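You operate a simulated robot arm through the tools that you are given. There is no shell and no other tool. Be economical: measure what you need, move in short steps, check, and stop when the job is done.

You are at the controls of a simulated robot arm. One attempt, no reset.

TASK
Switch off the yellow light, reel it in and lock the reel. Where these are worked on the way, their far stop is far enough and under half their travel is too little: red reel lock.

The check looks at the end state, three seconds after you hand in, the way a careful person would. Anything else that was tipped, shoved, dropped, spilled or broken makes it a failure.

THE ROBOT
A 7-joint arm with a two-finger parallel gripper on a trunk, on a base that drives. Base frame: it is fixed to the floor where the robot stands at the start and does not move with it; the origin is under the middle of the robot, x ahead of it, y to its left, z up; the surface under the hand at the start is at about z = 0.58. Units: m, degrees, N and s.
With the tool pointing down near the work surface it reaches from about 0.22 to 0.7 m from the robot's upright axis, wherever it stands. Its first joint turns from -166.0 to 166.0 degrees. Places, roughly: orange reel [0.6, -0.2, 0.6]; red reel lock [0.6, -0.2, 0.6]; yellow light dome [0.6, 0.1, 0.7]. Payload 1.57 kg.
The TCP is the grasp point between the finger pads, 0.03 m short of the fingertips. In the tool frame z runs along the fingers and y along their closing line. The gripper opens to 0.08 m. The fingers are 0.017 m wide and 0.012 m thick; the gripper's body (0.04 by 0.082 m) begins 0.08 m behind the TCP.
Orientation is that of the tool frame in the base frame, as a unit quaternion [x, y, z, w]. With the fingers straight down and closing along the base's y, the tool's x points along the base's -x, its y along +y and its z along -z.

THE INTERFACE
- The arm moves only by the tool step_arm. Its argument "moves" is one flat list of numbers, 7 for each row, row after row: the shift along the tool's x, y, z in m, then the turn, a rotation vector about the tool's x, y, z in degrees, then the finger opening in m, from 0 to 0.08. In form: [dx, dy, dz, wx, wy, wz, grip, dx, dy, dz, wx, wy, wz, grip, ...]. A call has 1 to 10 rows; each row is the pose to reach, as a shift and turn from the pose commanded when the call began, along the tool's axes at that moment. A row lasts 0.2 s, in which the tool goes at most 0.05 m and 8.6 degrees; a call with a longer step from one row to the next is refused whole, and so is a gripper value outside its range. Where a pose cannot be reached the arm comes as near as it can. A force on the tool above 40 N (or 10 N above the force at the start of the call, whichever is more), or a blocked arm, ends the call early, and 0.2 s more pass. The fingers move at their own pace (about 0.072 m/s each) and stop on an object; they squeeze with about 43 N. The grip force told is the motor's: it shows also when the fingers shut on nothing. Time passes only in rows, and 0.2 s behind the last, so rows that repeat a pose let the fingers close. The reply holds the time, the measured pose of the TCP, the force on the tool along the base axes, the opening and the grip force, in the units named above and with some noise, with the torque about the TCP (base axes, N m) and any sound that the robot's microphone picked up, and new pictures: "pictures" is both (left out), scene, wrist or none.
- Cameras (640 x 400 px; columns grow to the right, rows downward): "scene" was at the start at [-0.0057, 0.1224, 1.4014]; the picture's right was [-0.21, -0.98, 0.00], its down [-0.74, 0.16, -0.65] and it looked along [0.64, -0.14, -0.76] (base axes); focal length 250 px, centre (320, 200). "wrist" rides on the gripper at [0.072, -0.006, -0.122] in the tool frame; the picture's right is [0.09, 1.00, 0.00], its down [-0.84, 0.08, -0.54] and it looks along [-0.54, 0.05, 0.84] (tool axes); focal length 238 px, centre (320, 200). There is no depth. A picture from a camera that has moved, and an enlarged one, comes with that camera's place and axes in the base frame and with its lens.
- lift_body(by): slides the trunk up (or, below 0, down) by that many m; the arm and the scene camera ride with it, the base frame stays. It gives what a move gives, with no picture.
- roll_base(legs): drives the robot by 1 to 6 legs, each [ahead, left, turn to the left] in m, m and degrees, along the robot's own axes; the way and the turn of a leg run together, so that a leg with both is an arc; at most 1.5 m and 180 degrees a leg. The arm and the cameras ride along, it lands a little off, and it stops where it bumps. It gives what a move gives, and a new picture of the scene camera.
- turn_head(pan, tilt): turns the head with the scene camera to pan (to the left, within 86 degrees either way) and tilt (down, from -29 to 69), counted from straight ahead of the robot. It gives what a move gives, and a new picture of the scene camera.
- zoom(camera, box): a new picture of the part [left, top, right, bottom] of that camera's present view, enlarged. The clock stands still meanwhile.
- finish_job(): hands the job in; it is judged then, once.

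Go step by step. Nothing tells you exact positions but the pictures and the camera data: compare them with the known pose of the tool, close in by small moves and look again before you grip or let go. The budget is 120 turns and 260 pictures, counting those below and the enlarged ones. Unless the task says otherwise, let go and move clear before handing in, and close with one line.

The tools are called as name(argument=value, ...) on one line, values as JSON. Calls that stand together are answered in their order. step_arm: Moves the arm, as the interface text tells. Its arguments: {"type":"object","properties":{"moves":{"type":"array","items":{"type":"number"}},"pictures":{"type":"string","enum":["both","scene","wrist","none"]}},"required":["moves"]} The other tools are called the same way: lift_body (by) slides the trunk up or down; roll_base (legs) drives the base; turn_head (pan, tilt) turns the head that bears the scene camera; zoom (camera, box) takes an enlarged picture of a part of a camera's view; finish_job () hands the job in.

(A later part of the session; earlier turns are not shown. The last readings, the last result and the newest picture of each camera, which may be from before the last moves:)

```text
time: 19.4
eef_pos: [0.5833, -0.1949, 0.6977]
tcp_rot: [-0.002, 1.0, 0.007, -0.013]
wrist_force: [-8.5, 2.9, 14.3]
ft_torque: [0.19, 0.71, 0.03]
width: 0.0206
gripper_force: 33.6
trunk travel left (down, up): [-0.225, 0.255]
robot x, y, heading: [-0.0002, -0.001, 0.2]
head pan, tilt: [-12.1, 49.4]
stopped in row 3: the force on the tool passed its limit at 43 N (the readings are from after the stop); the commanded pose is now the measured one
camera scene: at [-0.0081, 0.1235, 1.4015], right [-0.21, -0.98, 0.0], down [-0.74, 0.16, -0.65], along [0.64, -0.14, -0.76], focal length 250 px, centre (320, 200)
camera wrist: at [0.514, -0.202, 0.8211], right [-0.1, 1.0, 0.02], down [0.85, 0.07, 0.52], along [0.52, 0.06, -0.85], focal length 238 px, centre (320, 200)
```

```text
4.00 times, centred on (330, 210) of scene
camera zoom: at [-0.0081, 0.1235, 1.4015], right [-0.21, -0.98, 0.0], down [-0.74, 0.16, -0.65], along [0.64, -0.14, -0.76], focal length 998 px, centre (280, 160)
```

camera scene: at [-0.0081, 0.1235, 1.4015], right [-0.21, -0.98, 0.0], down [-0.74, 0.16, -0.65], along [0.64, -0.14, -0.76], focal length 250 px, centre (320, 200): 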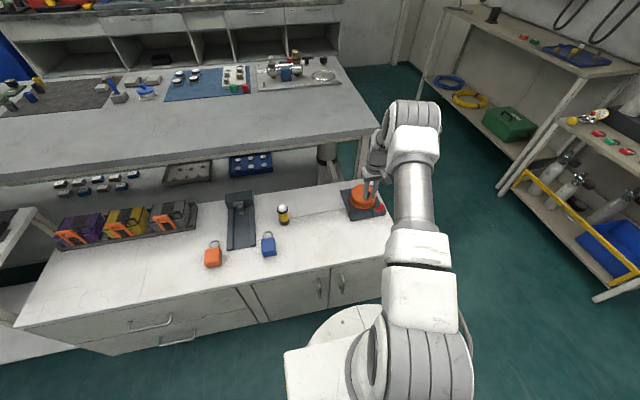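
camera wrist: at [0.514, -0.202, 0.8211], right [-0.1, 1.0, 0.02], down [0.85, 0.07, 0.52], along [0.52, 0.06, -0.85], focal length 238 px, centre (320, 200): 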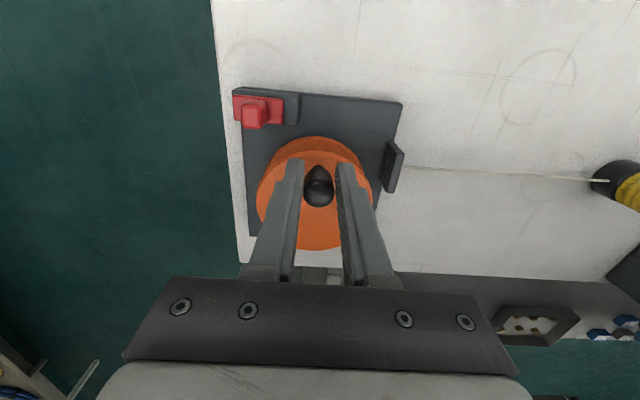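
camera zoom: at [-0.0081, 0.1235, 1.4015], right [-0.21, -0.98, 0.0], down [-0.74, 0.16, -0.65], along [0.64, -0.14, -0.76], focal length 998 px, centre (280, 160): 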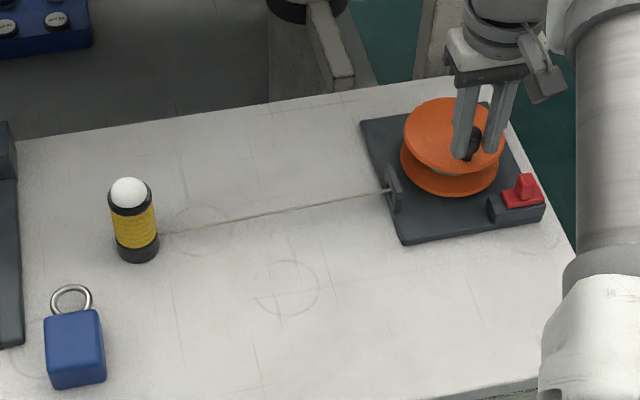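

Counter-clockwise is still blocked with the lock open, so I'll try clockwise gently.

step_arm(moves=[0.0, 0.003, 0, 0, 0, 0, 0, -0.0005, 0.007, 0, 0, 0, 0, 0, -0.0015, 0.011, 0, 0, 0, 0, 0, -0.003, 0.015, 0, 0, 0, 0, 0, -0.005, 0.0193, 0, 0, 0, 0, 0])

zoom(camera="scene", box=[250, 160, 410, 260])

```text
time: 20.6
eef_pos: [0.5891, -0.1769, 0.6945]
tcp_rot: [-0.001, 1.0, 0.008, -0.013]
wrist_force: [-9.3, 6.3, -8.4]
ft_torque: [0.15, 0.37, 0.13]
width: 0.0
gripper_force: 21.3
trunk travel left (down, up): [-0.225, 0.255]
robot x, y, heading: [-0.0013, 0.0016, 0.5]
head pan, tilt: [-12.1, 49.4]
camera scene: at [-0.0064, 0.123, 1.401], right [-0.21, -0.98, 0.0], down [-0.74, 0.16, -0.65], along [0.64, -0.14, -0.76], focal length 250 px, centre (320, 200)
camera wrist: at [0.5198, -0.1831, 0.8183], right [-0.1, 1.0, 0.02], down [0.85, 0.07, 0.52], along [0.52, 0.06, -0.85], focal length 238 px, centre (320, 200)
```

scene: 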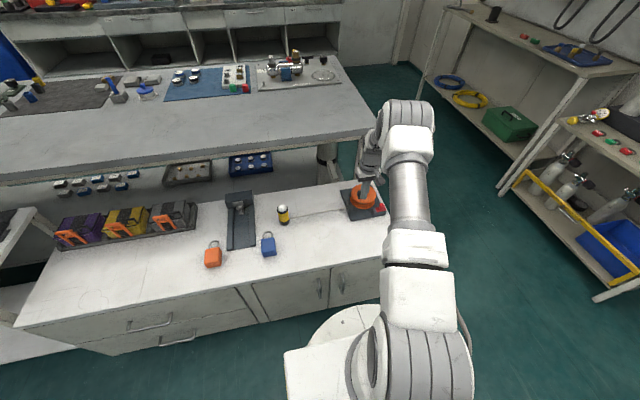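
wrist: 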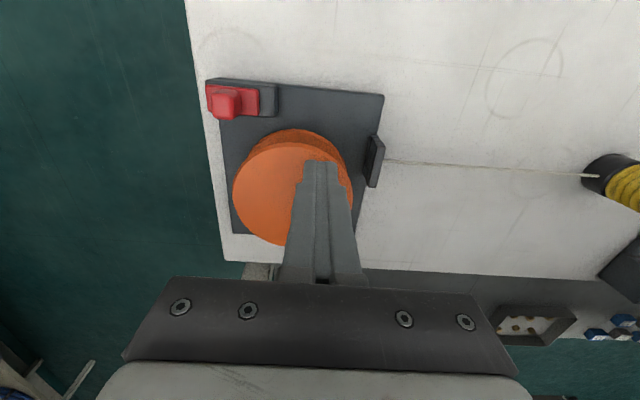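

```text
4.00 times, centred on (330, 210) of scene
camera zoom: at [-0.0064, 0.123, 1.401], right [-0.21, -0.98, 0.0], down [-0.74, 0.16, -0.65], along [0.64, -0.14, -0.76], focal length 998 px, centre (280, 160)
```

zoom: 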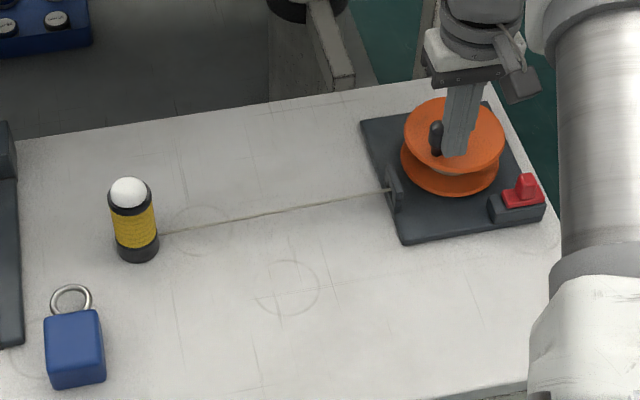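

Clockwise turns: the knob slipped out of the grip but moved about 55°, to (0.594, -0.161). I'll push it on clockwise with the closed fingers along the circle and watch the lamp.

step_arm(moves=[-0.003, 0.005, -0.002, 0, 0, 0, 0, -0.006, 0.0093, -0.002, 0, 0, 0, 0, -0.0105, 0.0123, -0.002, 0, 0, 0, 0, -0.0154, 0.0147, -0.002, 0, 0, 0, 0, -0.0207, 0.016, -0.002, 0, 0, 0, 0, -0.026, 0.0166, -0.002, 0, 0, 0, 0, -0.0313, 0.016, -0.002, 0, 0, 0, 0, -0.0366, 0.0147, -0.002, 0, 0, 0, 0, -0.0459, 0.0093, -0.002, 0, 0, 0, 0])

zoom(camera="scene", box=[250, 160, 410, 260])

```text
time: 22.6
eef_pos: [0.6353, -0.1668, 0.6961]
tcp_rot: [-0.002, 1.0, 0.008, -0.012]
wrist_force: [-0.5, 0.1, -0.7]
ft_torque: [0.03, 0.02, 0.02]
width: 0.0002
gripper_force: 21.6
trunk travel left (down, up): [-0.225, 0.255]
robot x, y, heading: [-0.0031, 0.0014, 0.2]
head pan, tilt: [-12.1, 49.4]
camera scene: at [-0.0067, 0.1229, 1.4014], right [-0.21, -0.98, 0.0], down [-0.74, 0.16, -0.65], along [0.64, -0.14, -0.76], focal length 250 px, centre (320, 200)
camera wrist: at [0.5655, -0.1745, 0.8207], right [-0.09, 1.0, 0.02], down [0.85, 0.07, 0.52], along [0.52, 0.06, -0.85], focal length 238 px, centre (320, 200)
```

scene: 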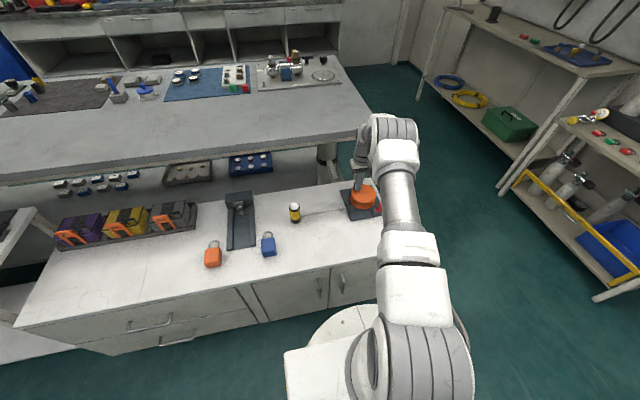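
wrist: 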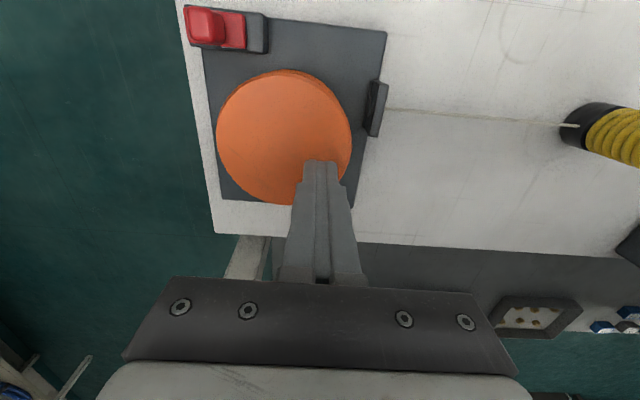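

```text
4.00 times, centred on (330, 210) of scene
camera zoom: at [-0.0067, 0.1229, 1.4014], right [-0.21, -0.98, 0.0], down [-0.74, 0.16, -0.65], along [0.64, -0.14, -0.76], focal length 998 px, centre (280, 160)
```

zoom: 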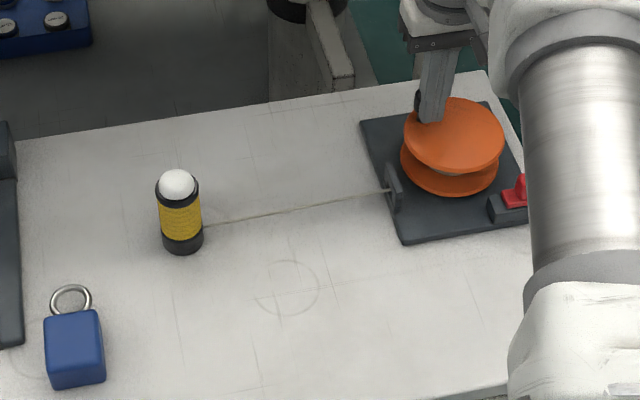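

The lamp has moved in about 45 mm, so clockwise winds. I'll zoom to find the knob.

zoom(camera="scene", box=[332, 160, 396, 200])

zoom(camera="wrist", box=[200, 60, 392, 220])

```text
10.00 times, centred on (364, 180) of scene
camera zoom: at [-0.0067, 0.1229, 1.4014], right [-0.21, -0.98, 0.0], down [-0.74, 0.16, -0.65], along [0.64, -0.14, -0.76], focal length 2496 px, centre (-120, 400)
```

zoom: 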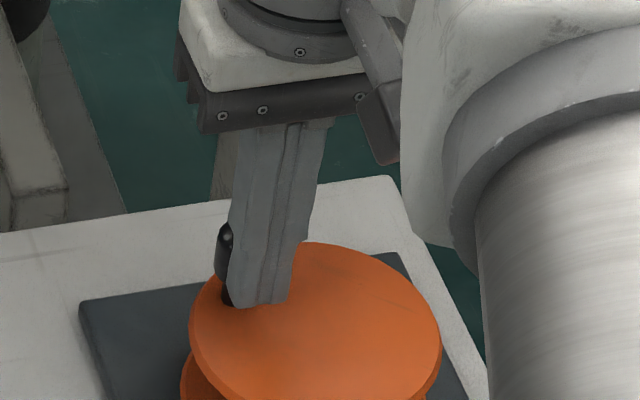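

```text
2.50 times, centred on (296, 140) of wrist
camera zoom: at [0.5655, -0.1745, 0.8207], right [-0.09, 1.0, 0.02], down [0.85, 0.07, 0.52], along [0.52, 0.06, -0.85], focal length 596 px, centre (380, 350)
```

zoom: 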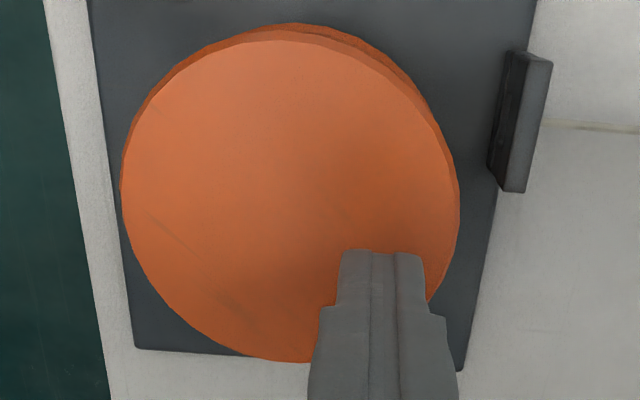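

The knob is hidden behind the fingers, so I'll lift and look before going on.

step_arm(moves=[0.005, -0.005, 0, 0, 0, 0, 0, 0.005, -0.005, -0.04, 0, 0, 0, 0, 0.04, -0.005, -0.06, 0, 0, 0, 0, 0.08, -0.005, -0.06, 0, 0, 0, 0], pictures="none")

zoom(camera="wrist", box=[220, 60, 412, 220])

zoom(camera="scene", box=[332, 160, 396, 200])

```text
time: 23.6
eef_pos: [0.5561, -0.1738, 0.7577]
tcp_rot: [-0.001, 1.0, 0.007, -0.012]
wrist_force: [0.7, 0.6, 0.3]
ft_torque: [0.01, 0.0, 0.02]
width: 0.0
gripper_force: 21.3
trunk travel left (down, up): [-0.225, 0.255]
robot x, y, heading: [-0.0053, 0.0039, -0.0]
head pan, tilt: [-12.1, 49.4]
```

```text
2.50 times, centred on (316, 140) of wrist
camera zoom: at [0.4871, -0.1811, 0.8827], right [-0.09, 1.0, 0.02], down [0.85, 0.07, 0.52], along [0.52, 0.06, -0.85], focal length 596 px, centre (330, 350)
```

zoom: 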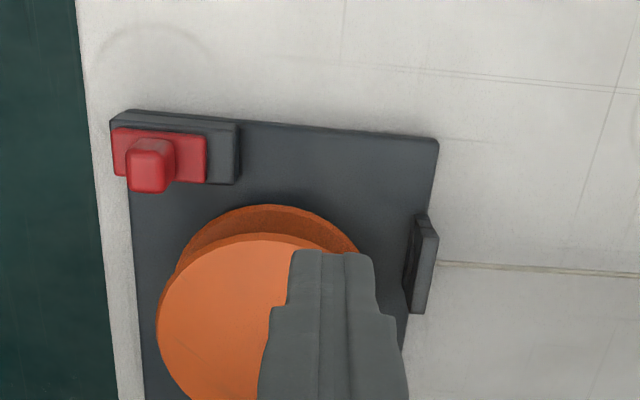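

```text
10.00 times, centred on (364, 180) of scene
camera zoom: at [-0.0066, 0.1229, 1.4013], right [-0.21, -0.98, 0.0], down [-0.74, 0.16, -0.65], along [0.64, -0.14, -0.76], focal length 2496 px, centre (-120, 400)
```

zoom: 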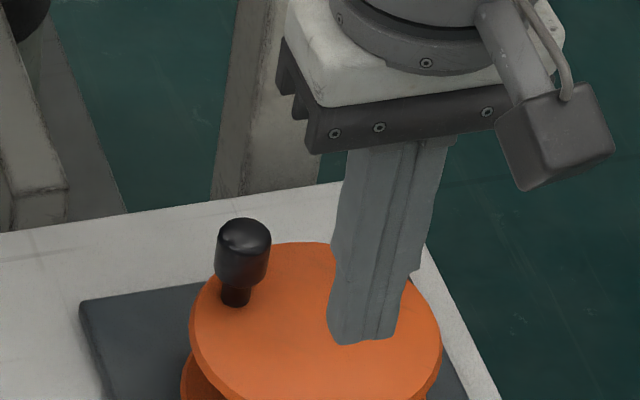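

The knob is at about (0.637, -0.163), 50° around the circle. I'll re-grip it and turn the hand along with the crank so it can't slip.

step_arm(moves=[-0.03, 0.004, 0, 0, 0, 0, 0.02, -0.06, 0.008, 0, 0, 0, 0, 0.045, -0.081, 0.011, 0, 0, 0, 0, 0.045, -0.081, 0.011, 0.01, 0, 0, 0, 0.045], pictures="none")

zoom(camera="wrist", box=[200, 60, 424, 200])

zoom(camera="scene", box=[332, 160, 396, 200])

```text
time: 24.6
eef_pos: [0.6363, -0.1618, 0.7475]
tcp_rot: [-0.001, 1.0, 0.007, -0.012]
wrist_force: [0.2, 0.1, -0.3]
ft_torque: [0.0, -0.02, -0.01]
width: 0.0452
gripper_force: 0.1
trunk travel left (down, up): [-0.225, 0.255]
robot x, y, heading: [0.0041, 0.003, 0.2]
head pan, tilt: [-12.1, 49.4]
```

```text
2.86 times, centred on (312, 130) of wrist
camera zoom: at [0.5682, -0.1687, 0.8705], right [-0.1, 1.0, 0.02], down [0.85, 0.07, 0.52], along [0.52, 0.06, -0.85], focal length 681 px, centre (343, 400)
```

zoom: 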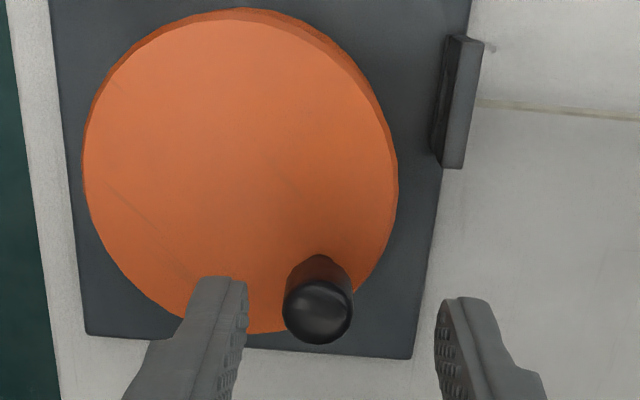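

```text
10.00 times, centred on (364, 180) of scene
camera zoom: at [-0.0067, 0.1229, 1.4014], right [-0.21, -0.98, 0.0], down [-0.74, 0.16, -0.65], along [0.64, -0.14, -0.76], focal length 2496 px, centre (-120, 400)
```

zoom: 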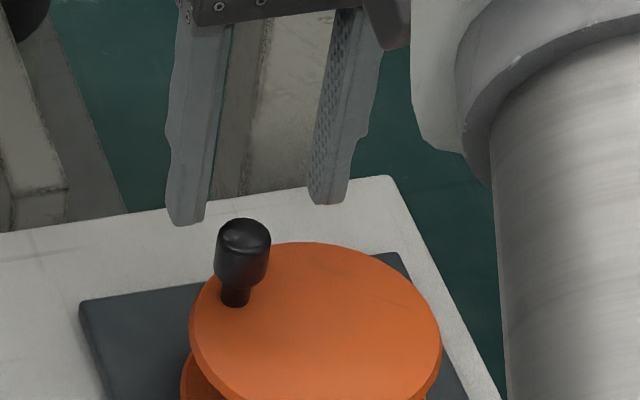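

step_arm(moves=[-0.005, -0.003, 0.02, 0, 0, 0, 0.045, -0.005, -0.003, 0.049, 0, 0, 0, 0.045, -0.005, -0.003, 0.049, 0, 0, 0, 0.0, -0.005, -0.003, 0.049, 0, 0, 0, 0.0], pictures="none")

zoom(camera="wrist", box=[200, 80, 424, 220])

```text
time: 25.6
eef_pos: [0.6397, -0.1653, 0.6963]
tcp_rot: [0.0, 1.0, 0.007, -0.013]
wrist_force: [-0.8, -0.7, -0.2]
ft_torque: [0.12, -0.09, -0.01]
width: 0.0003
gripper_force: 21.5
trunk travel left (down, up): [-0.225, 0.255]
robot x, y, heading: [0.0, 0.0034, -0.0]
head pan, tilt: [-12.1, 49.4]
```

```text
2.86 times, centred on (312, 150) of wrist
camera zoom: at [0.5708, -0.1727, 0.8205], right [-0.09, 1.0, 0.02], down [0.85, 0.07, 0.52], along [0.52, 0.06, -0.85], focal length 681 px, centre (343, 343)
```

zoom: 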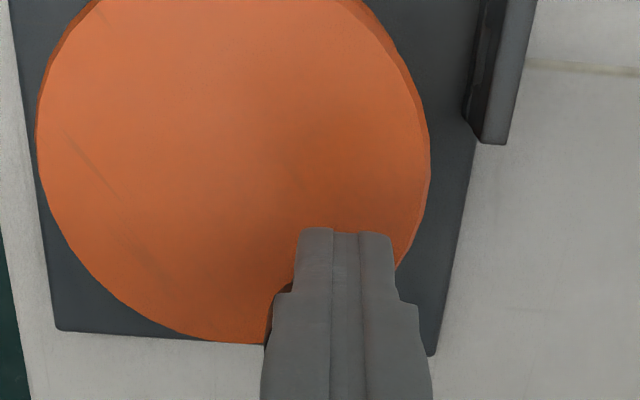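

zoom(camera="scene", box=[332, 160, 396, 200])

step_arm(moves=[0.005, 0, 0, 0, 0, 0, 0, 0.005, 0, -0.04, 0, 0, 0, 0.045, 0.02, 0, -0.055, 0, 0, 0, 0.06], pictures="none")

zoom(camera="wrist", box=[200, 60, 424, 200])

zoom(camera="scene", box=[332, 160, 396, 200])

```text
10.00 times, centred on (364, 180) of scene
camera zoom: at [-0.0071, 0.122, 1.4015], right [-0.21, -0.98, 0.0], down [-0.74, 0.16, -0.65], along [0.64, -0.14, -0.76], focal length 2496 px, centre (-120, 400)
```

zoom: 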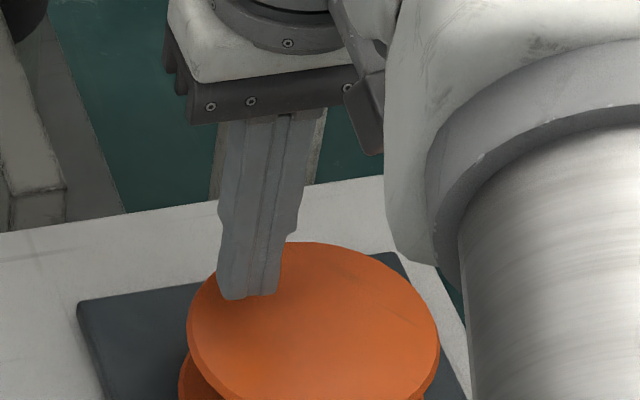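

```text
time: 26.4
eef_pos: [0.6253, -0.1662, 0.7533]
tcp_rot: [-0.002, 1.0, 0.007, -0.013]
wrist_force: [0.9, -0.1, -0.1]
ft_torque: [0.0, 0.02, 0.04]
width: 0.0601
gripper_force: 0.1
trunk travel left (down, up): [-0.225, 0.255]
robot x, y, heading: [0.0008, -0.0012, 0.0]
head pan, tilt: [-12.1, 49.4]
```

```text
2.86 times, centred on (312, 130) of wrist
camera zoom: at [0.5548, -0.1729, 0.8769], right [-0.09, 1.0, 0.02], down [0.85, 0.07, 0.52], along [0.52, 0.06, -0.85], focal length 681 px, centre (343, 400)
```

zoom: 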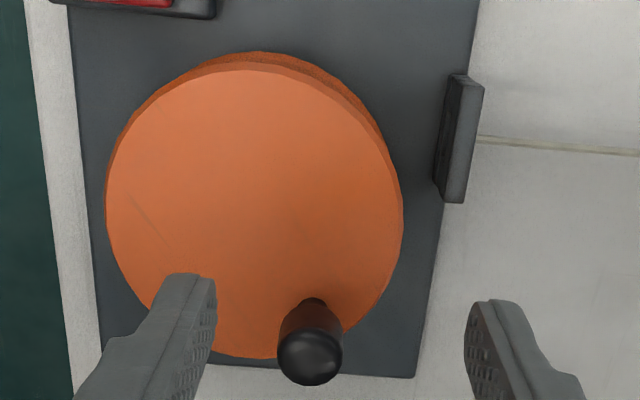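

```text
10.00 times, centred on (364, 180) of scene
camera zoom: at [-0.0065, 0.1229, 1.4013], right [-0.21, -0.98, 0.0], down [-0.74, 0.16, -0.65], along [0.64, -0.14, -0.76], focal length 2496 px, centre (-120, 400)
```

zoom: 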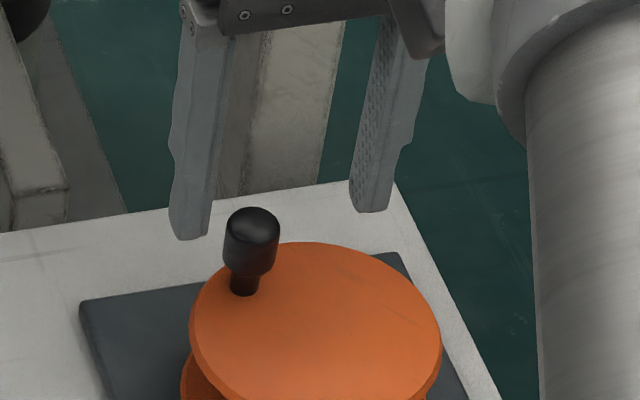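

The knob was squeezed out ahead because it lies further in +x: the wrist view gives (0.648, -0.1715). I put the crank centre at (0.618, -0.191) with radius 0.0355, and will re-grip there.

step_arm(moves=[-0.0235, -0.006, 0.01, 0, 0, 0, 0.05, -0.0245, -0.006, 0.035, 0, 0, 0, 0.05, -0.0245, -0.006, 0.056, 0, 0, 0, 0.05, -0.0245, -0.006, 0.056, 0, 0, 0, 0.0, -0.0245, -0.006, 0.056, 0, 0, 0, 0.0], pictures="none")

zoom(camera="wrist", box=[200, 80, 424, 220])

```text
time: 27.6
eef_pos: [0.644, -0.1723, 0.6973]
tcp_rot: [-0.001, 1.0, 0.007, -0.014]
wrist_force: [-2.8, -1.6, -1.1]
ft_torque: [0.19, -0.19, -0.01]
width: 0.0
gripper_force: 19.5
trunk travel left (down, up): [-0.225, 0.255]
robot x, y, heading: [-0.002, -0.0015, 0.2]
head pan, tilt: [-12.1, 49.4]
```

```text
2.86 times, centred on (312, 150) of wrist
camera zoom: at [0.5746, -0.1788, 0.8211], right [-0.09, 1.0, 0.02], down [0.85, 0.07, 0.52], along [0.52, 0.06, -0.85], focal length 681 px, centre (343, 343)
```

zoom: 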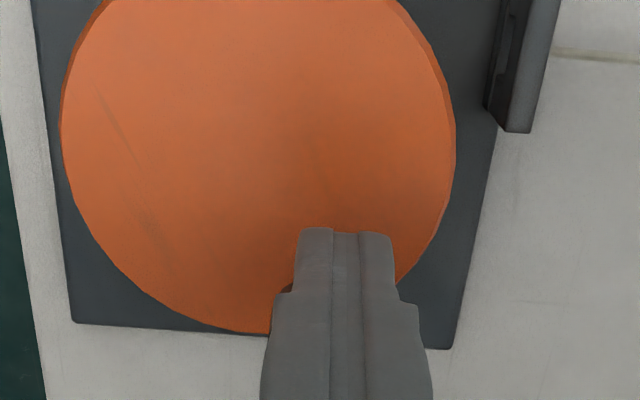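

It missed again, so the knob must be still further in +x. I'll lift and re-measure against the fingertip itself.

step_arm(moves=[0.004, 0, 0, 0, 0, 0, 0, 0.004, 0, -0.03, 0, 0, 0, 0.03, 0.004, 0, -0.03, 0, 0, 0, 0.06, 0.004, 0, -0.03, 0, 0, 0, 0.06], pictures="none")

zoom(camera="wrist", box=[200, 80, 424, 220])

zoom(camera="scene", box=[332, 160, 396, 200])

```text
time: 28.6
eef_pos: [0.6427, -0.1707, 0.7276]
tcp_rot: [-0.001, 1.0, 0.007, -0.013]
wrist_force: [-0.7, 0.3, 0.1]
ft_torque: [-0.01, -0.01, -0.01]
width: 0.0602
gripper_force: 0.0
trunk travel left (down, up): [-0.225, 0.255]
robot x, y, heading: [-0.0019, -0.001, -0.1]
head pan, tilt: [-12.1, 49.4]
```

```text
2.86 times, centred on (312, 150) of wrist
camera zoom: at [0.5727, -0.1783, 0.8508], right [-0.1, 1.0, 0.02], down [0.85, 0.07, 0.52], along [0.52, 0.06, -0.85], focal length 681 px, centre (343, 343)
```

zoom: 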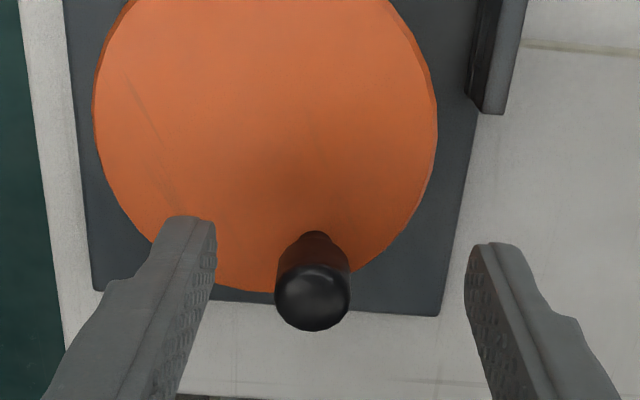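

```text
10.00 times, centred on (364, 180) of scene
camera zoom: at [-0.0067, 0.1229, 1.4014], right [-0.21, -0.98, 0.0], down [-0.74, 0.16, -0.65], along [0.64, -0.14, -0.76], focal length 2496 px, centre (-120, 400)
```

zoom: 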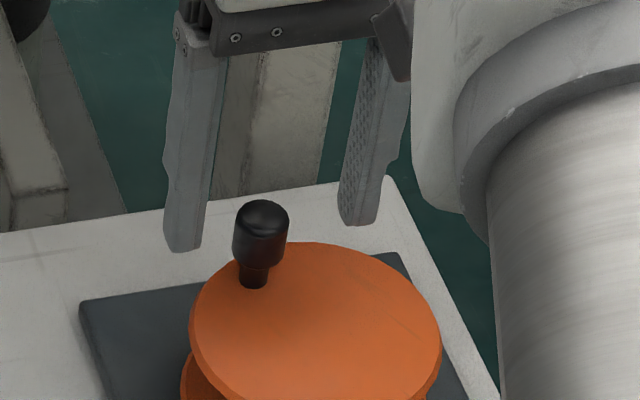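

Comparing tip and knob at the same height, the knob is about 10 mm further in +x, at (0.653, -0.1755). I'll re-grip there.

step_arm(moves=[-0.0116, -0.005, 0.0, 0, 0, 0, 0.06, -0.012, -0.005, 0.031, 0, 0, 0, 0.05, -0.012, -0.005, 0.031, 0, 0, 0, 0.0, -0.012, -0.005, 0.031, 0, 0, 0, 0.0], pictures="none")

zoom(camera="wrist", box=[200, 80, 424, 220])

```text
time: 29.6
eef_pos: [0.6542, -0.1759, 0.6947]
tcp_rot: [-0.001, 1.0, 0.006, -0.013]
wrist_force: [-0.4, -0.9, 1.5]
ft_torque: [-0.01, 0.0, 0.0]
width: 0.0214
gripper_force: 32.9
trunk travel left (down, up): [-0.225, 0.255]
robot x, y, heading: [-0.001, -0.0008, 0.2]
head pan, tilt: [-12.1, 49.4]
```

```text
2.86 times, centred on (312, 150) of wrist
camera zoom: at [0.5846, -0.1827, 0.819], right [-0.1, 1.0, 0.02], down [0.85, 0.07, 0.52], along [0.52, 0.06, -0.85], focal length 681 px, centre (343, 343)
```

zoom: 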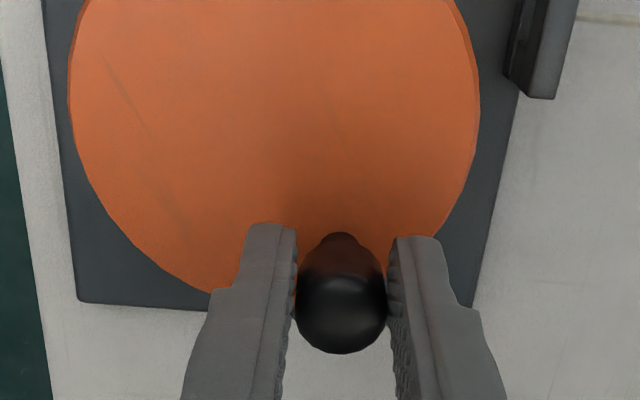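

The knob is well gripped. I'll turn the crank 40° clockwise with the hand turning along.

step_arm(moves=[-0.0017, -0.0049, 0, 0, 0, 8, 0, -0.0027, -0.01, 0, 0, 0, 16, 0, -0.003, -0.0151, 0, 0, 0, 24, 0, -0.0026, -0.0203, 0, 0, 0, 32, 0, -0.0014, -0.0253, 0, 0, 0, 40, 0], pictures="wrist")

zoom(camera="scene", box=[250, 160, 410, 260])

```text
time: 30.8
eef_pos: [0.6478, -0.2012, 0.69]
tcp_rot: [0.342, 0.939, 0.0, -0.024]
wrist_force: [-13.7, 6.4, 3.6]
ft_torque: [0.04, 0.1, -0.05]
width: 0.0
gripper_force: 21.3
trunk travel left (down, up): [-0.225, 0.255]
robot x, y, heading: [-0.0003, 0.0023, 0.1]
head pan, tilt: [-12.1, 49.4]
camera wrist: at [0.5928, -0.1597, 0.8164], right [0.57, 0.82, -0.01], down [0.71, -0.49, 0.5], along [0.41, -0.3, -0.86], focal length 238 px, centre (320, 200)
```

wrist: 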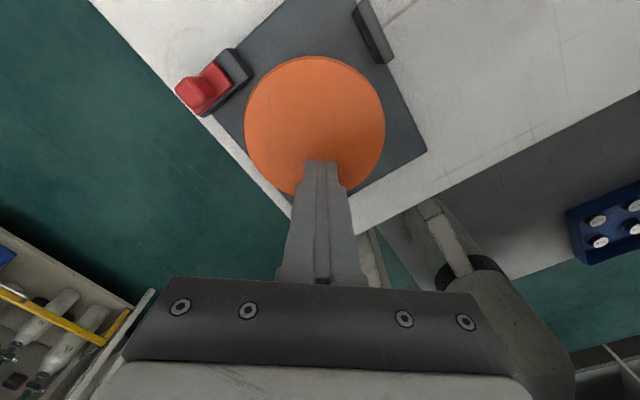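

```text
4.00 times, centred on (330, 210) of scene
camera zoom: at [-0.0081, 0.1234, 1.4014], right [-0.21, -0.98, 0.0], down [-0.74, 0.16, -0.65], along [0.64, -0.14, -0.76], focal length 998 px, centre (280, 160)
```

zoom: 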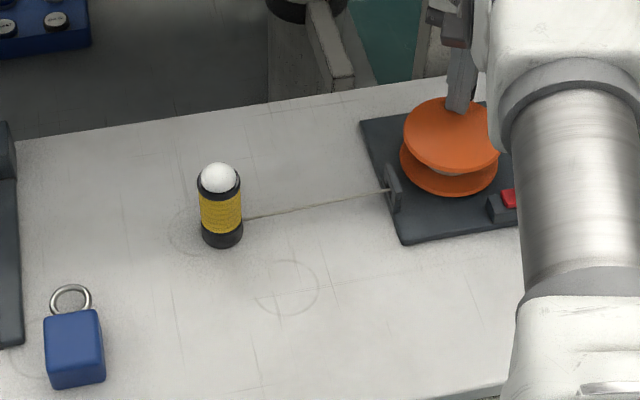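

The knob slipped out again, but the lamp came in another 35 mm. The fingers should close along the tangent so the pads carry the load, so I'll lift, find the knob and re-grip aligned.

step_arm(moves=[0.006, 0, -0.002, 0, 0, 0, 0, 0.006, 0, -0.04, 0, 0, 0, 0.02, 0.01, 0, -0.05, 0, 0, 0, 0.06, 0.01, 0, -0.05, 0, 0, 0, 0.06], pictures="none")

zoom(camera="wrist", box=[200, 60, 424, 200])

zoom(camera="scene", box=[332, 160, 396, 200])

```text
time: 31.8
eef_pos: [0.6491, -0.1925, 0.7466]
tcp_rot: [0.34, 0.94, 0.002, -0.014]
wrist_force: [-0.8, -0.1, -0.7]
ft_torque: [0.01, -0.01, -0.01]
width: 0.06
gripper_force: 0.2
trunk travel left (down, up): [-0.225, 0.255]
robot x, y, heading: [0.0023, 0.0001, 0.0]
head pan, tilt: [-12.1, 49.4]
```

```text
2.86 times, centred on (312, 130) of wrist
camera zoom: at [0.5919, -0.1526, 0.8697], right [0.57, 0.82, 0.0], down [0.71, -0.48, 0.52], along [0.43, -0.3, -0.86], focal length 681 px, centre (343, 400)
```

zoom: 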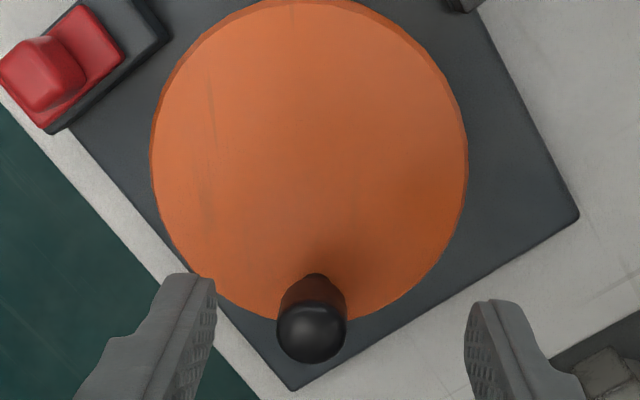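

```text
10.00 times, centred on (364, 180) of scene
camera zoom: at [-0.0067, 0.1229, 1.4014], right [-0.21, -0.98, 0.0], down [-0.74, 0.16, -0.65], along [0.64, -0.14, -0.76], focal length 2496 px, centre (-120, 400)
```

zoom: 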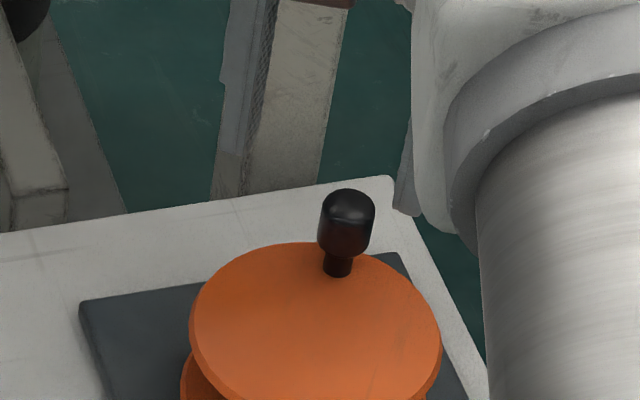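

From here the knob is at (0.654, -0.207) and lines up with the hand's radial direction, and the disc centre is near (0.6245, -0.1915). I'll re-grip and turn 48° along the true circle.

step_arm(moves=[-0.0146, -0.0076, 0.02, 0, 0, 0, 0.06, -0.0146, -0.0076, 0.05, 0, 0, 0, 0.05, -0.0146, -0.0076, 0.05, 0, 0, 0, 0, -0.0146, -0.0076, 0.05, 0, 0, 0, 0, -0.0153, -0.0122, 0.05, 0, 0, 8, 0, -0.0153, -0.0169, 0.05, 0, 0, 16, 0, -0.0147, -0.0214, 0.05, 0, 0, 24, 0, -0.0135, -0.0259, 0.05, 0, 0, 32, 0, -0.0116, -0.0302, 0.05, 0, 0, 40, 0, -0.0091, -0.0341, 0.05, 0, 0, 48, 0], pictures="wrist")

zoom(camera="scene", box=[250, 160, 410, 260])

```text
time: 34.0
eef_pos: [0.6346, -0.2227, 0.6945]
tcp_rot: [0.693, 0.721, -0.003, -0.015]
wrist_force: [5.4, 16.5, 2.7]
ft_torque: [1.12, -0.16, -0.16]
width: 0.0218
gripper_force: 34.6
trunk travel left (down, up): [-0.225, 0.255]
robot x, y, heading: [-0.0023, 0.0013, 0.0]
head pan, tilt: [-12.1, 49.4]
camera wrist: at [0.6266, -0.1514, 0.8178], right [0.99, 0.13, -0.02], down [0.12, -0.84, 0.53], along [0.05, -0.52, -0.85], focal length 238 px, centre (320, 200)
```

wrist: 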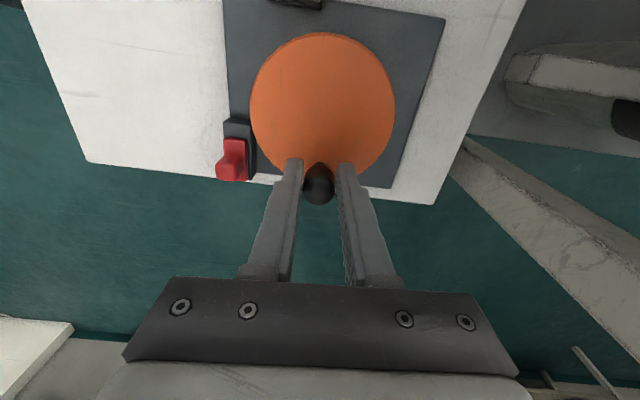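

```text
4.00 times, centred on (330, 210) of scene
camera zoom: at [-0.0067, 0.1237, 1.4013], right [-0.21, -0.98, 0.0], down [-0.74, 0.16, -0.65], along [0.64, -0.14, -0.76], focal length 998 px, centre (280, 160)
```

zoom: 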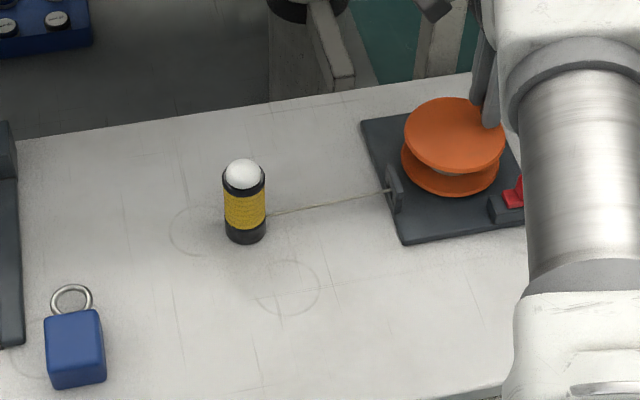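

The grip held and the lamp keeps coming. I'll keep turning, with the centre estimate nudged by the force reading.

step_arm(moves=[0.0016, -0.0031, 0, 0, 0, 8, 0, 0.0016, -0.0078, 0, 0, 0, 16, 0, 0.0022, -0.0124, 0, 0, 0, 24, 0, 0.0035, -0.017, 0, 0, 0, 32, 0, 0.0054, -0.0212, 0, 0, 0, 40, 0, 0.0079, -0.0252, 0, 0, 0, 48, 0, 0.0109, -0.0287, 0, 0, 0, 56, 0, 0.0144, -0.0319, 0, 0, 0, 64, 0], pictures="wrist")

zoom(camera="scene", box=[250, 160, 410, 260])

```text
time: 35.8
eef_pos: [0.6005, -0.2135, 0.6954]
tcp_rot: [0.97, 0.242, -0.011, -0.009]
wrist_force: [20.8, 9.1, -7.0]
ft_torque: [0.34, -0.77, -0.07]
width: 0.0216
gripper_force: 34.6
trunk travel left (down, up): [-0.225, 0.255]
robot x, y, heading: [-0.0006, -0.0031, 0.1]
head pan, tilt: [-12.1, 49.4]
camera wrist: at [0.6631, -0.1737, 0.8167], right [0.55, -0.84, -0.02], down [-0.69, -0.47, 0.55], along [-0.47, -0.29, -0.83], focal length 238 px, centre (320, 200)
```

wrist: 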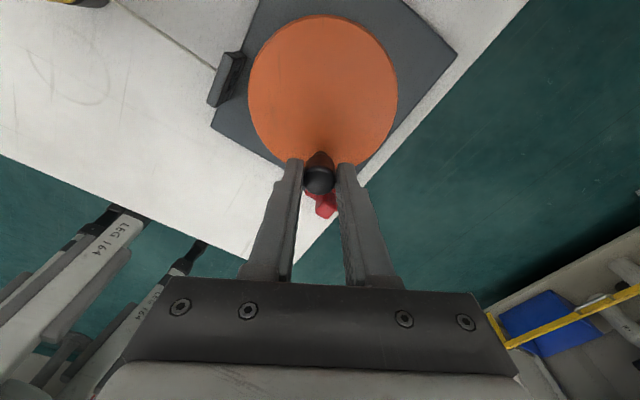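

```text
4.00 times, centred on (330, 210) of scene
camera zoom: at [-0.0052, 0.1231, 1.4013], right [-0.21, -0.98, 0.0], down [-0.74, 0.16, -0.65], along [0.64, -0.14, -0.76], focal length 998 px, centre (280, 160)
```

zoom: 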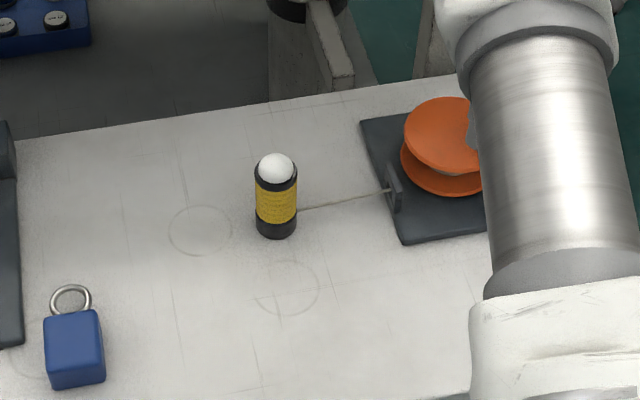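

It's still gripped, and the lamp is now about halfway to the guide. I'll turn another 32° and see whether the wrist still allows it.

step_arm(moves=[-0.0009, -0.0019, 0, 0, 0, 8, 0, -0.001, -0.0066, 0, 0, 0, 16, 0, -0.0006, -0.0111, 0, 0, 0, 24, 0, 0.0005, -0.0155, 0, 0, 0, 32, 0], pictures="wrist")

zoom(camera="scene", box=[250, 160, 410, 260])

```text
time: 36.8
eef_pos: [0.594, -0.1989, 0.6955]
tcp_rot: [0.999, -0.033, -0.014, -0.005]
wrist_force: [9.8, 5.7, 0.4]
ft_torque: [0.05, -0.33, 0.21]
width: 0.0217
gripper_force: 34.9
trunk travel left (down, up): [-0.225, 0.255]
robot x, y, heading: [0.0039, -0.0015, -0.0]
head pan, tilt: [-12.1, 49.4]
camera wrist: at [0.6683, -0.1976, 0.8161], right [0.02, -1.0, -0.01], down [-0.82, -0.03, 0.56], along [-0.56, 0.0, -0.83], focal length 238 px, centre (320, 200)
```

wrist: 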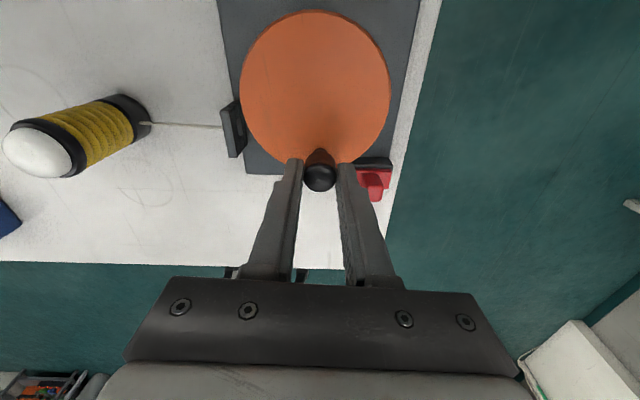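

```text
4.00 times, centred on (330, 210) of scene
camera zoom: at [-0.0064, 0.1231, 1.4014], right [-0.21, -0.98, 0.0], down [-0.74, 0.16, -0.65], along [0.64, -0.14, -0.76], focal length 998 px, centre (280, 160)
```

zoom: 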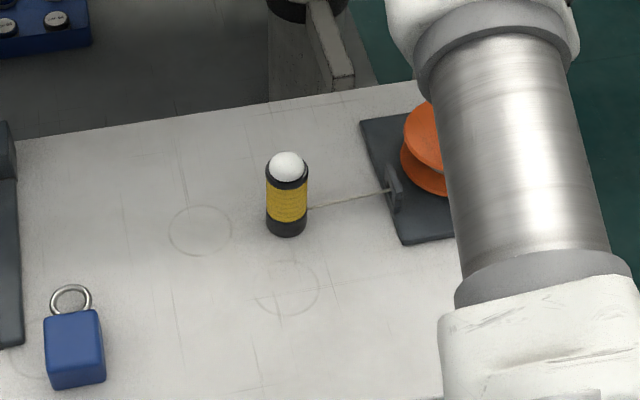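

The wrist still follows, so I'll turn another 48°.

step_arm(moves=[-0.0008, -0.0045, 0, 0, 0, 8, 0, -0.0009, -0.009, 0, 0, 0, 16, 0, -0.0004, -0.0135, 0, 0, 0, 24, 0, 0.0007, -0.0179, 0, 0, 0, 32, 0, 0.0024, -0.0221, 0, 0, 0, 40, 0, 0.0046, -0.026, 0, 0, 0, 48, 0], pictures="wrist")

zoom(camera="scene", box=[250, 160, 410, 260])

```text
time: 38.2
eef_pos: [0.5941, -0.1757, 0.6928]
tcp_rot: [0.927, -0.374, -0.018, -0.002]
wrist_force: [-6.0, 3.4, -10.2]
ft_torque: [0.07, -0.07, 0.02]
width: 0.0218
gripper_force: 34.8
out of reach, approached as far as the arm can: row 6
trunk travel left (down, up): [-0.225, 0.255]
robot x, y, heading: [-0.0011, 0.0009, 0.3]
head pan, tilt: [-12.1, 49.4]
camera wrist: at [0.6539, -0.2204, 0.8125], right [-0.62, -0.78, 0.01], down [-0.64, 0.51, 0.57], along [-0.45, 0.35, -0.82], focal length 238 px, centre (320, 200)
```

wrist: 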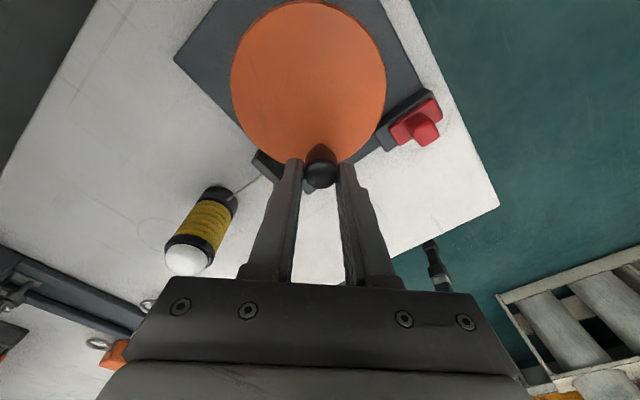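

```text
4.00 times, centred on (330, 210) of scene
camera zoom: at [-0.0065, 0.1229, 1.401], right [-0.21, -0.98, 0.0], down [-0.74, 0.16, -0.65], along [0.64, -0.14, -0.76], focal length 998 px, centre (280, 160)
```

zoom: 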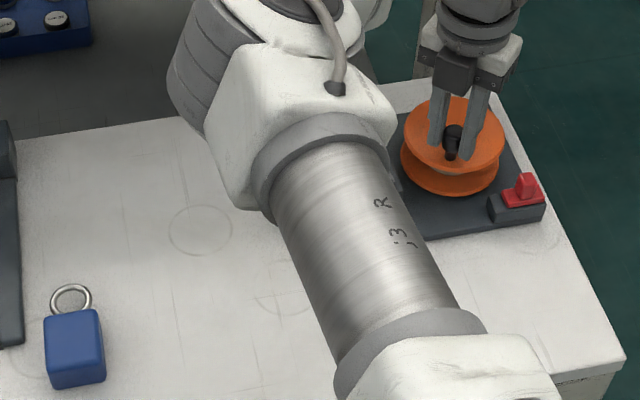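

The wrist has reached its limit. I'll release, lift, and unwind the hand in three calls.

step_arm(moves=[0, 0, 0, 0, 0, 0, 0.06, 0, 0, 0, 0, 0, 0, 0.06, 0, 0, -0.03, 0, 0, 0, 0.06, 0, 0, -0.06, 0, 0, 0, 0.06, 0, 0, -0.06, 0, 0, -8.5, 0.06, 0, 0, -0.06, 0, 0, -17, 0.06, 0, 0, -0.06, 0, 0, -25.5, 0.06, 0, 0, -0.06, 0, 0, -34, 0.06, 0, 0, -0.06, 0, 0, -42.5, 0.06, 0, 0, -0.06, 0, 0, -51, 0.06], pictures="scene")

step_arm(moves=[0, 0, 0, 0, 0, -8.5, 0.06, 0, 0, 0, 0, 0, -17, 0.06, 0, 0, 0, 0, 0, -25.5, 0.06, 0, 0, 0, 0, 0, -34, 0.06, 0, 0, 0, 0, 0, -42.5, 0.06, 0, 0, 0, 0, 0, -51, 0.06, 0, 0, 0, 0, 0, -59.5, 0.06, 0, 0, 0, 0, 0, -68, 0.06, 0, 0, 0, 0, 0, -76.5, 0.06, 0, 0, 0, 0, 0, -85, 0.06], pictures="none")

step_arm(moves=[0, 0, 0, 0, 0, -8.5, 0.06, 0, 0, 0, 0, 0, -17, 0.06, 0, 0, 0, 0, 0, -25.5, 0.06, 0, 0, 0, 0, 0, -34, 0.06, 0, 0, 0, 0, 0, -42.5, 0.06, 0, 0, 0, 0, 0, -51, 0.06, 0, 0, 0, 0, 0, -59.5, 0.06, 0, 0, 0, 0, 0, -64, 0.06])

zoom(camera="scene", box=[250, 160, 410, 260])

```text
time: 40.4
eef_pos: [0.5974, -0.1767, 0.7565]
tcp_rot: [0.998, 0.064, -0.013, -0.006]
wrist_force: [-0.7, -0.6, 0.3]
ft_torque: [0.01, 0.03, 0.0]
width: 0.0598
gripper_force: 0.1
trunk travel left (down, up): [-0.225, 0.255]
robot x, y, heading: [-0.0052, 0.0012, 0.3]
head pan, tilt: [-12.1, 49.4]
camera scene: at [-0.0066, 0.123, 1.4014], right [-0.21, -0.98, 0.0], down [-0.74, 0.16, -0.65], along [0.64, -0.14, -0.76], focal length 250 px, centre (320, 200)
```

scene: 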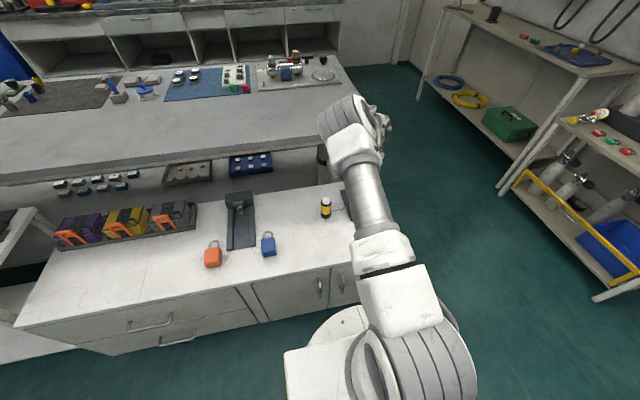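

```text
time: 42.6
eef_pos: [0.5982, -0.178, 0.7575]
tcp_rot: [0.693, 0.721, -0.004, -0.014]
wrist_force: [-1.0, 0.2, 0.4]
ft_torque: [-0.02, -0.02, -0.05]
width: 0.06
gripper_force: 0.0
trunk travel left (down, up): [-0.225, 0.255]
robot x, y, heading: [-0.0011, 0.0006, 0.1]
head pan, tilt: [-12.1, 49.4]
```

```text
time: 44.4
eef_pos: [0.5987, -0.1777, 0.7553]
tcp_rot: [0.206, 0.979, 0.004, -0.014]
wrist_force: [0.2, 0.0, 0.4]
ft_torque: [-0.04, -0.02, -0.02]
width: 0.0601
gripper_force: 0.0
trunk travel left (down, up): [-0.225, 0.255]
robot x, y, heading: [-0.0053, 0.0018, 0.3]
head pan, tilt: [-12.1, 49.4]
camera scene: at [-0.0067, 0.1229, 1.4014], right [-0.21, -0.98, 0.0], down [-0.74, 0.16, -0.65], along [0.64, -0.14, -0.76], focal length 250 px, centre (320, 200)
camera wrist: at [0.5327, -0.1553, 0.8804], right [0.32, 0.95, 0.0], down [0.81, -0.27, 0.52], along [0.49, -0.16, -0.86], focal length 238 px, centre (320, 200)
```

scene: 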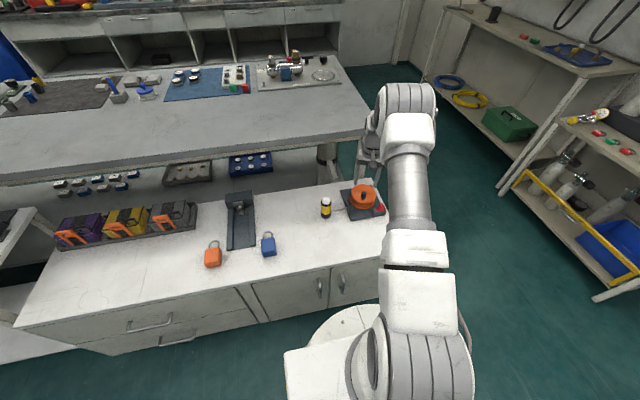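
wrist: 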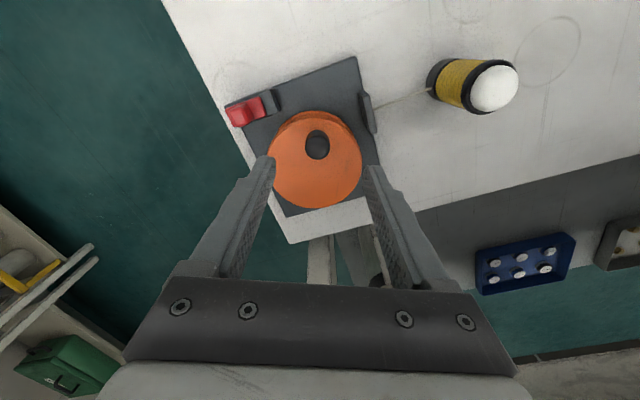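

```text
4.00 times, centred on (330, 210) of scene
camera zoom: at [-0.0067, 0.1229, 1.4014], right [-0.21, -0.98, 0.0], down [-0.74, 0.16, -0.65], along [0.64, -0.14, -0.76], focal length 998 px, centre (280, 160)
```

zoom: 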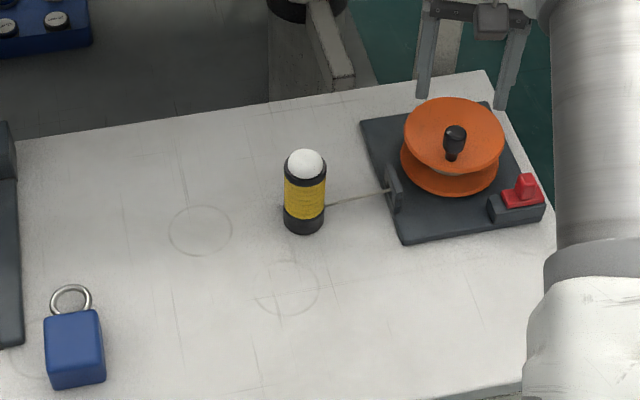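

The knob is back on the near side and lines up with the hand at yaw 24°. I'll descend and grip.

step_arm(moves=[0.0019, -0.0019, 0.03, 0, 0, 0, 0.05, 0.0019, -0.0019, 0.062, 0, 0, 0, 0.05, 0.0019, -0.0019, 0.062, 0, 0, 0, 0, 0.0019, -0.0019, 0.062, 0, 0, 0, 0], pictures="none")

zoom(camera="wrist", box=[200, 80, 424, 220])

```text
time: 45.4
eef_pos: [0.5939, -0.178, 0.694]
tcp_rot: [0.206, 0.979, 0.004, -0.014]
wrist_force: [-1.0, 0.0, 1.0]
ft_torque: [-0.05, -0.13, 0.01]
width: 0.0217
gripper_force: 32.6
trunk travel left (down, up): [-0.225, 0.255]
robot x, y, heading: [0.0006, -0.0014, -0.1]
head pan, tilt: [-12.1, 49.4]
```

```text
2.86 times, centred on (312, 150) of wrist
camera zoom: at [0.5277, -0.1544, 0.818], right [0.32, 0.95, 0.0], down [0.81, -0.27, 0.52], along [0.49, -0.16, -0.86], focal length 681 px, centre (343, 343)
```

zoom: 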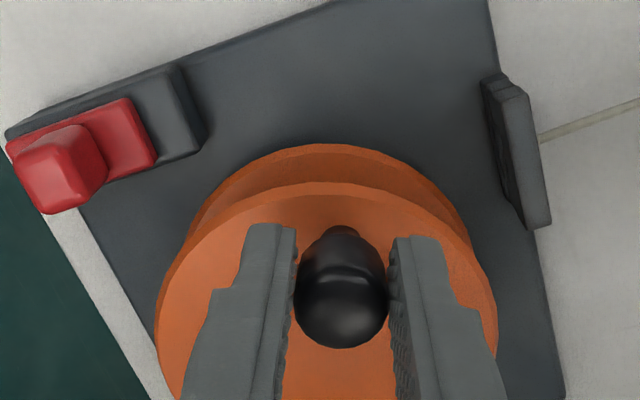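

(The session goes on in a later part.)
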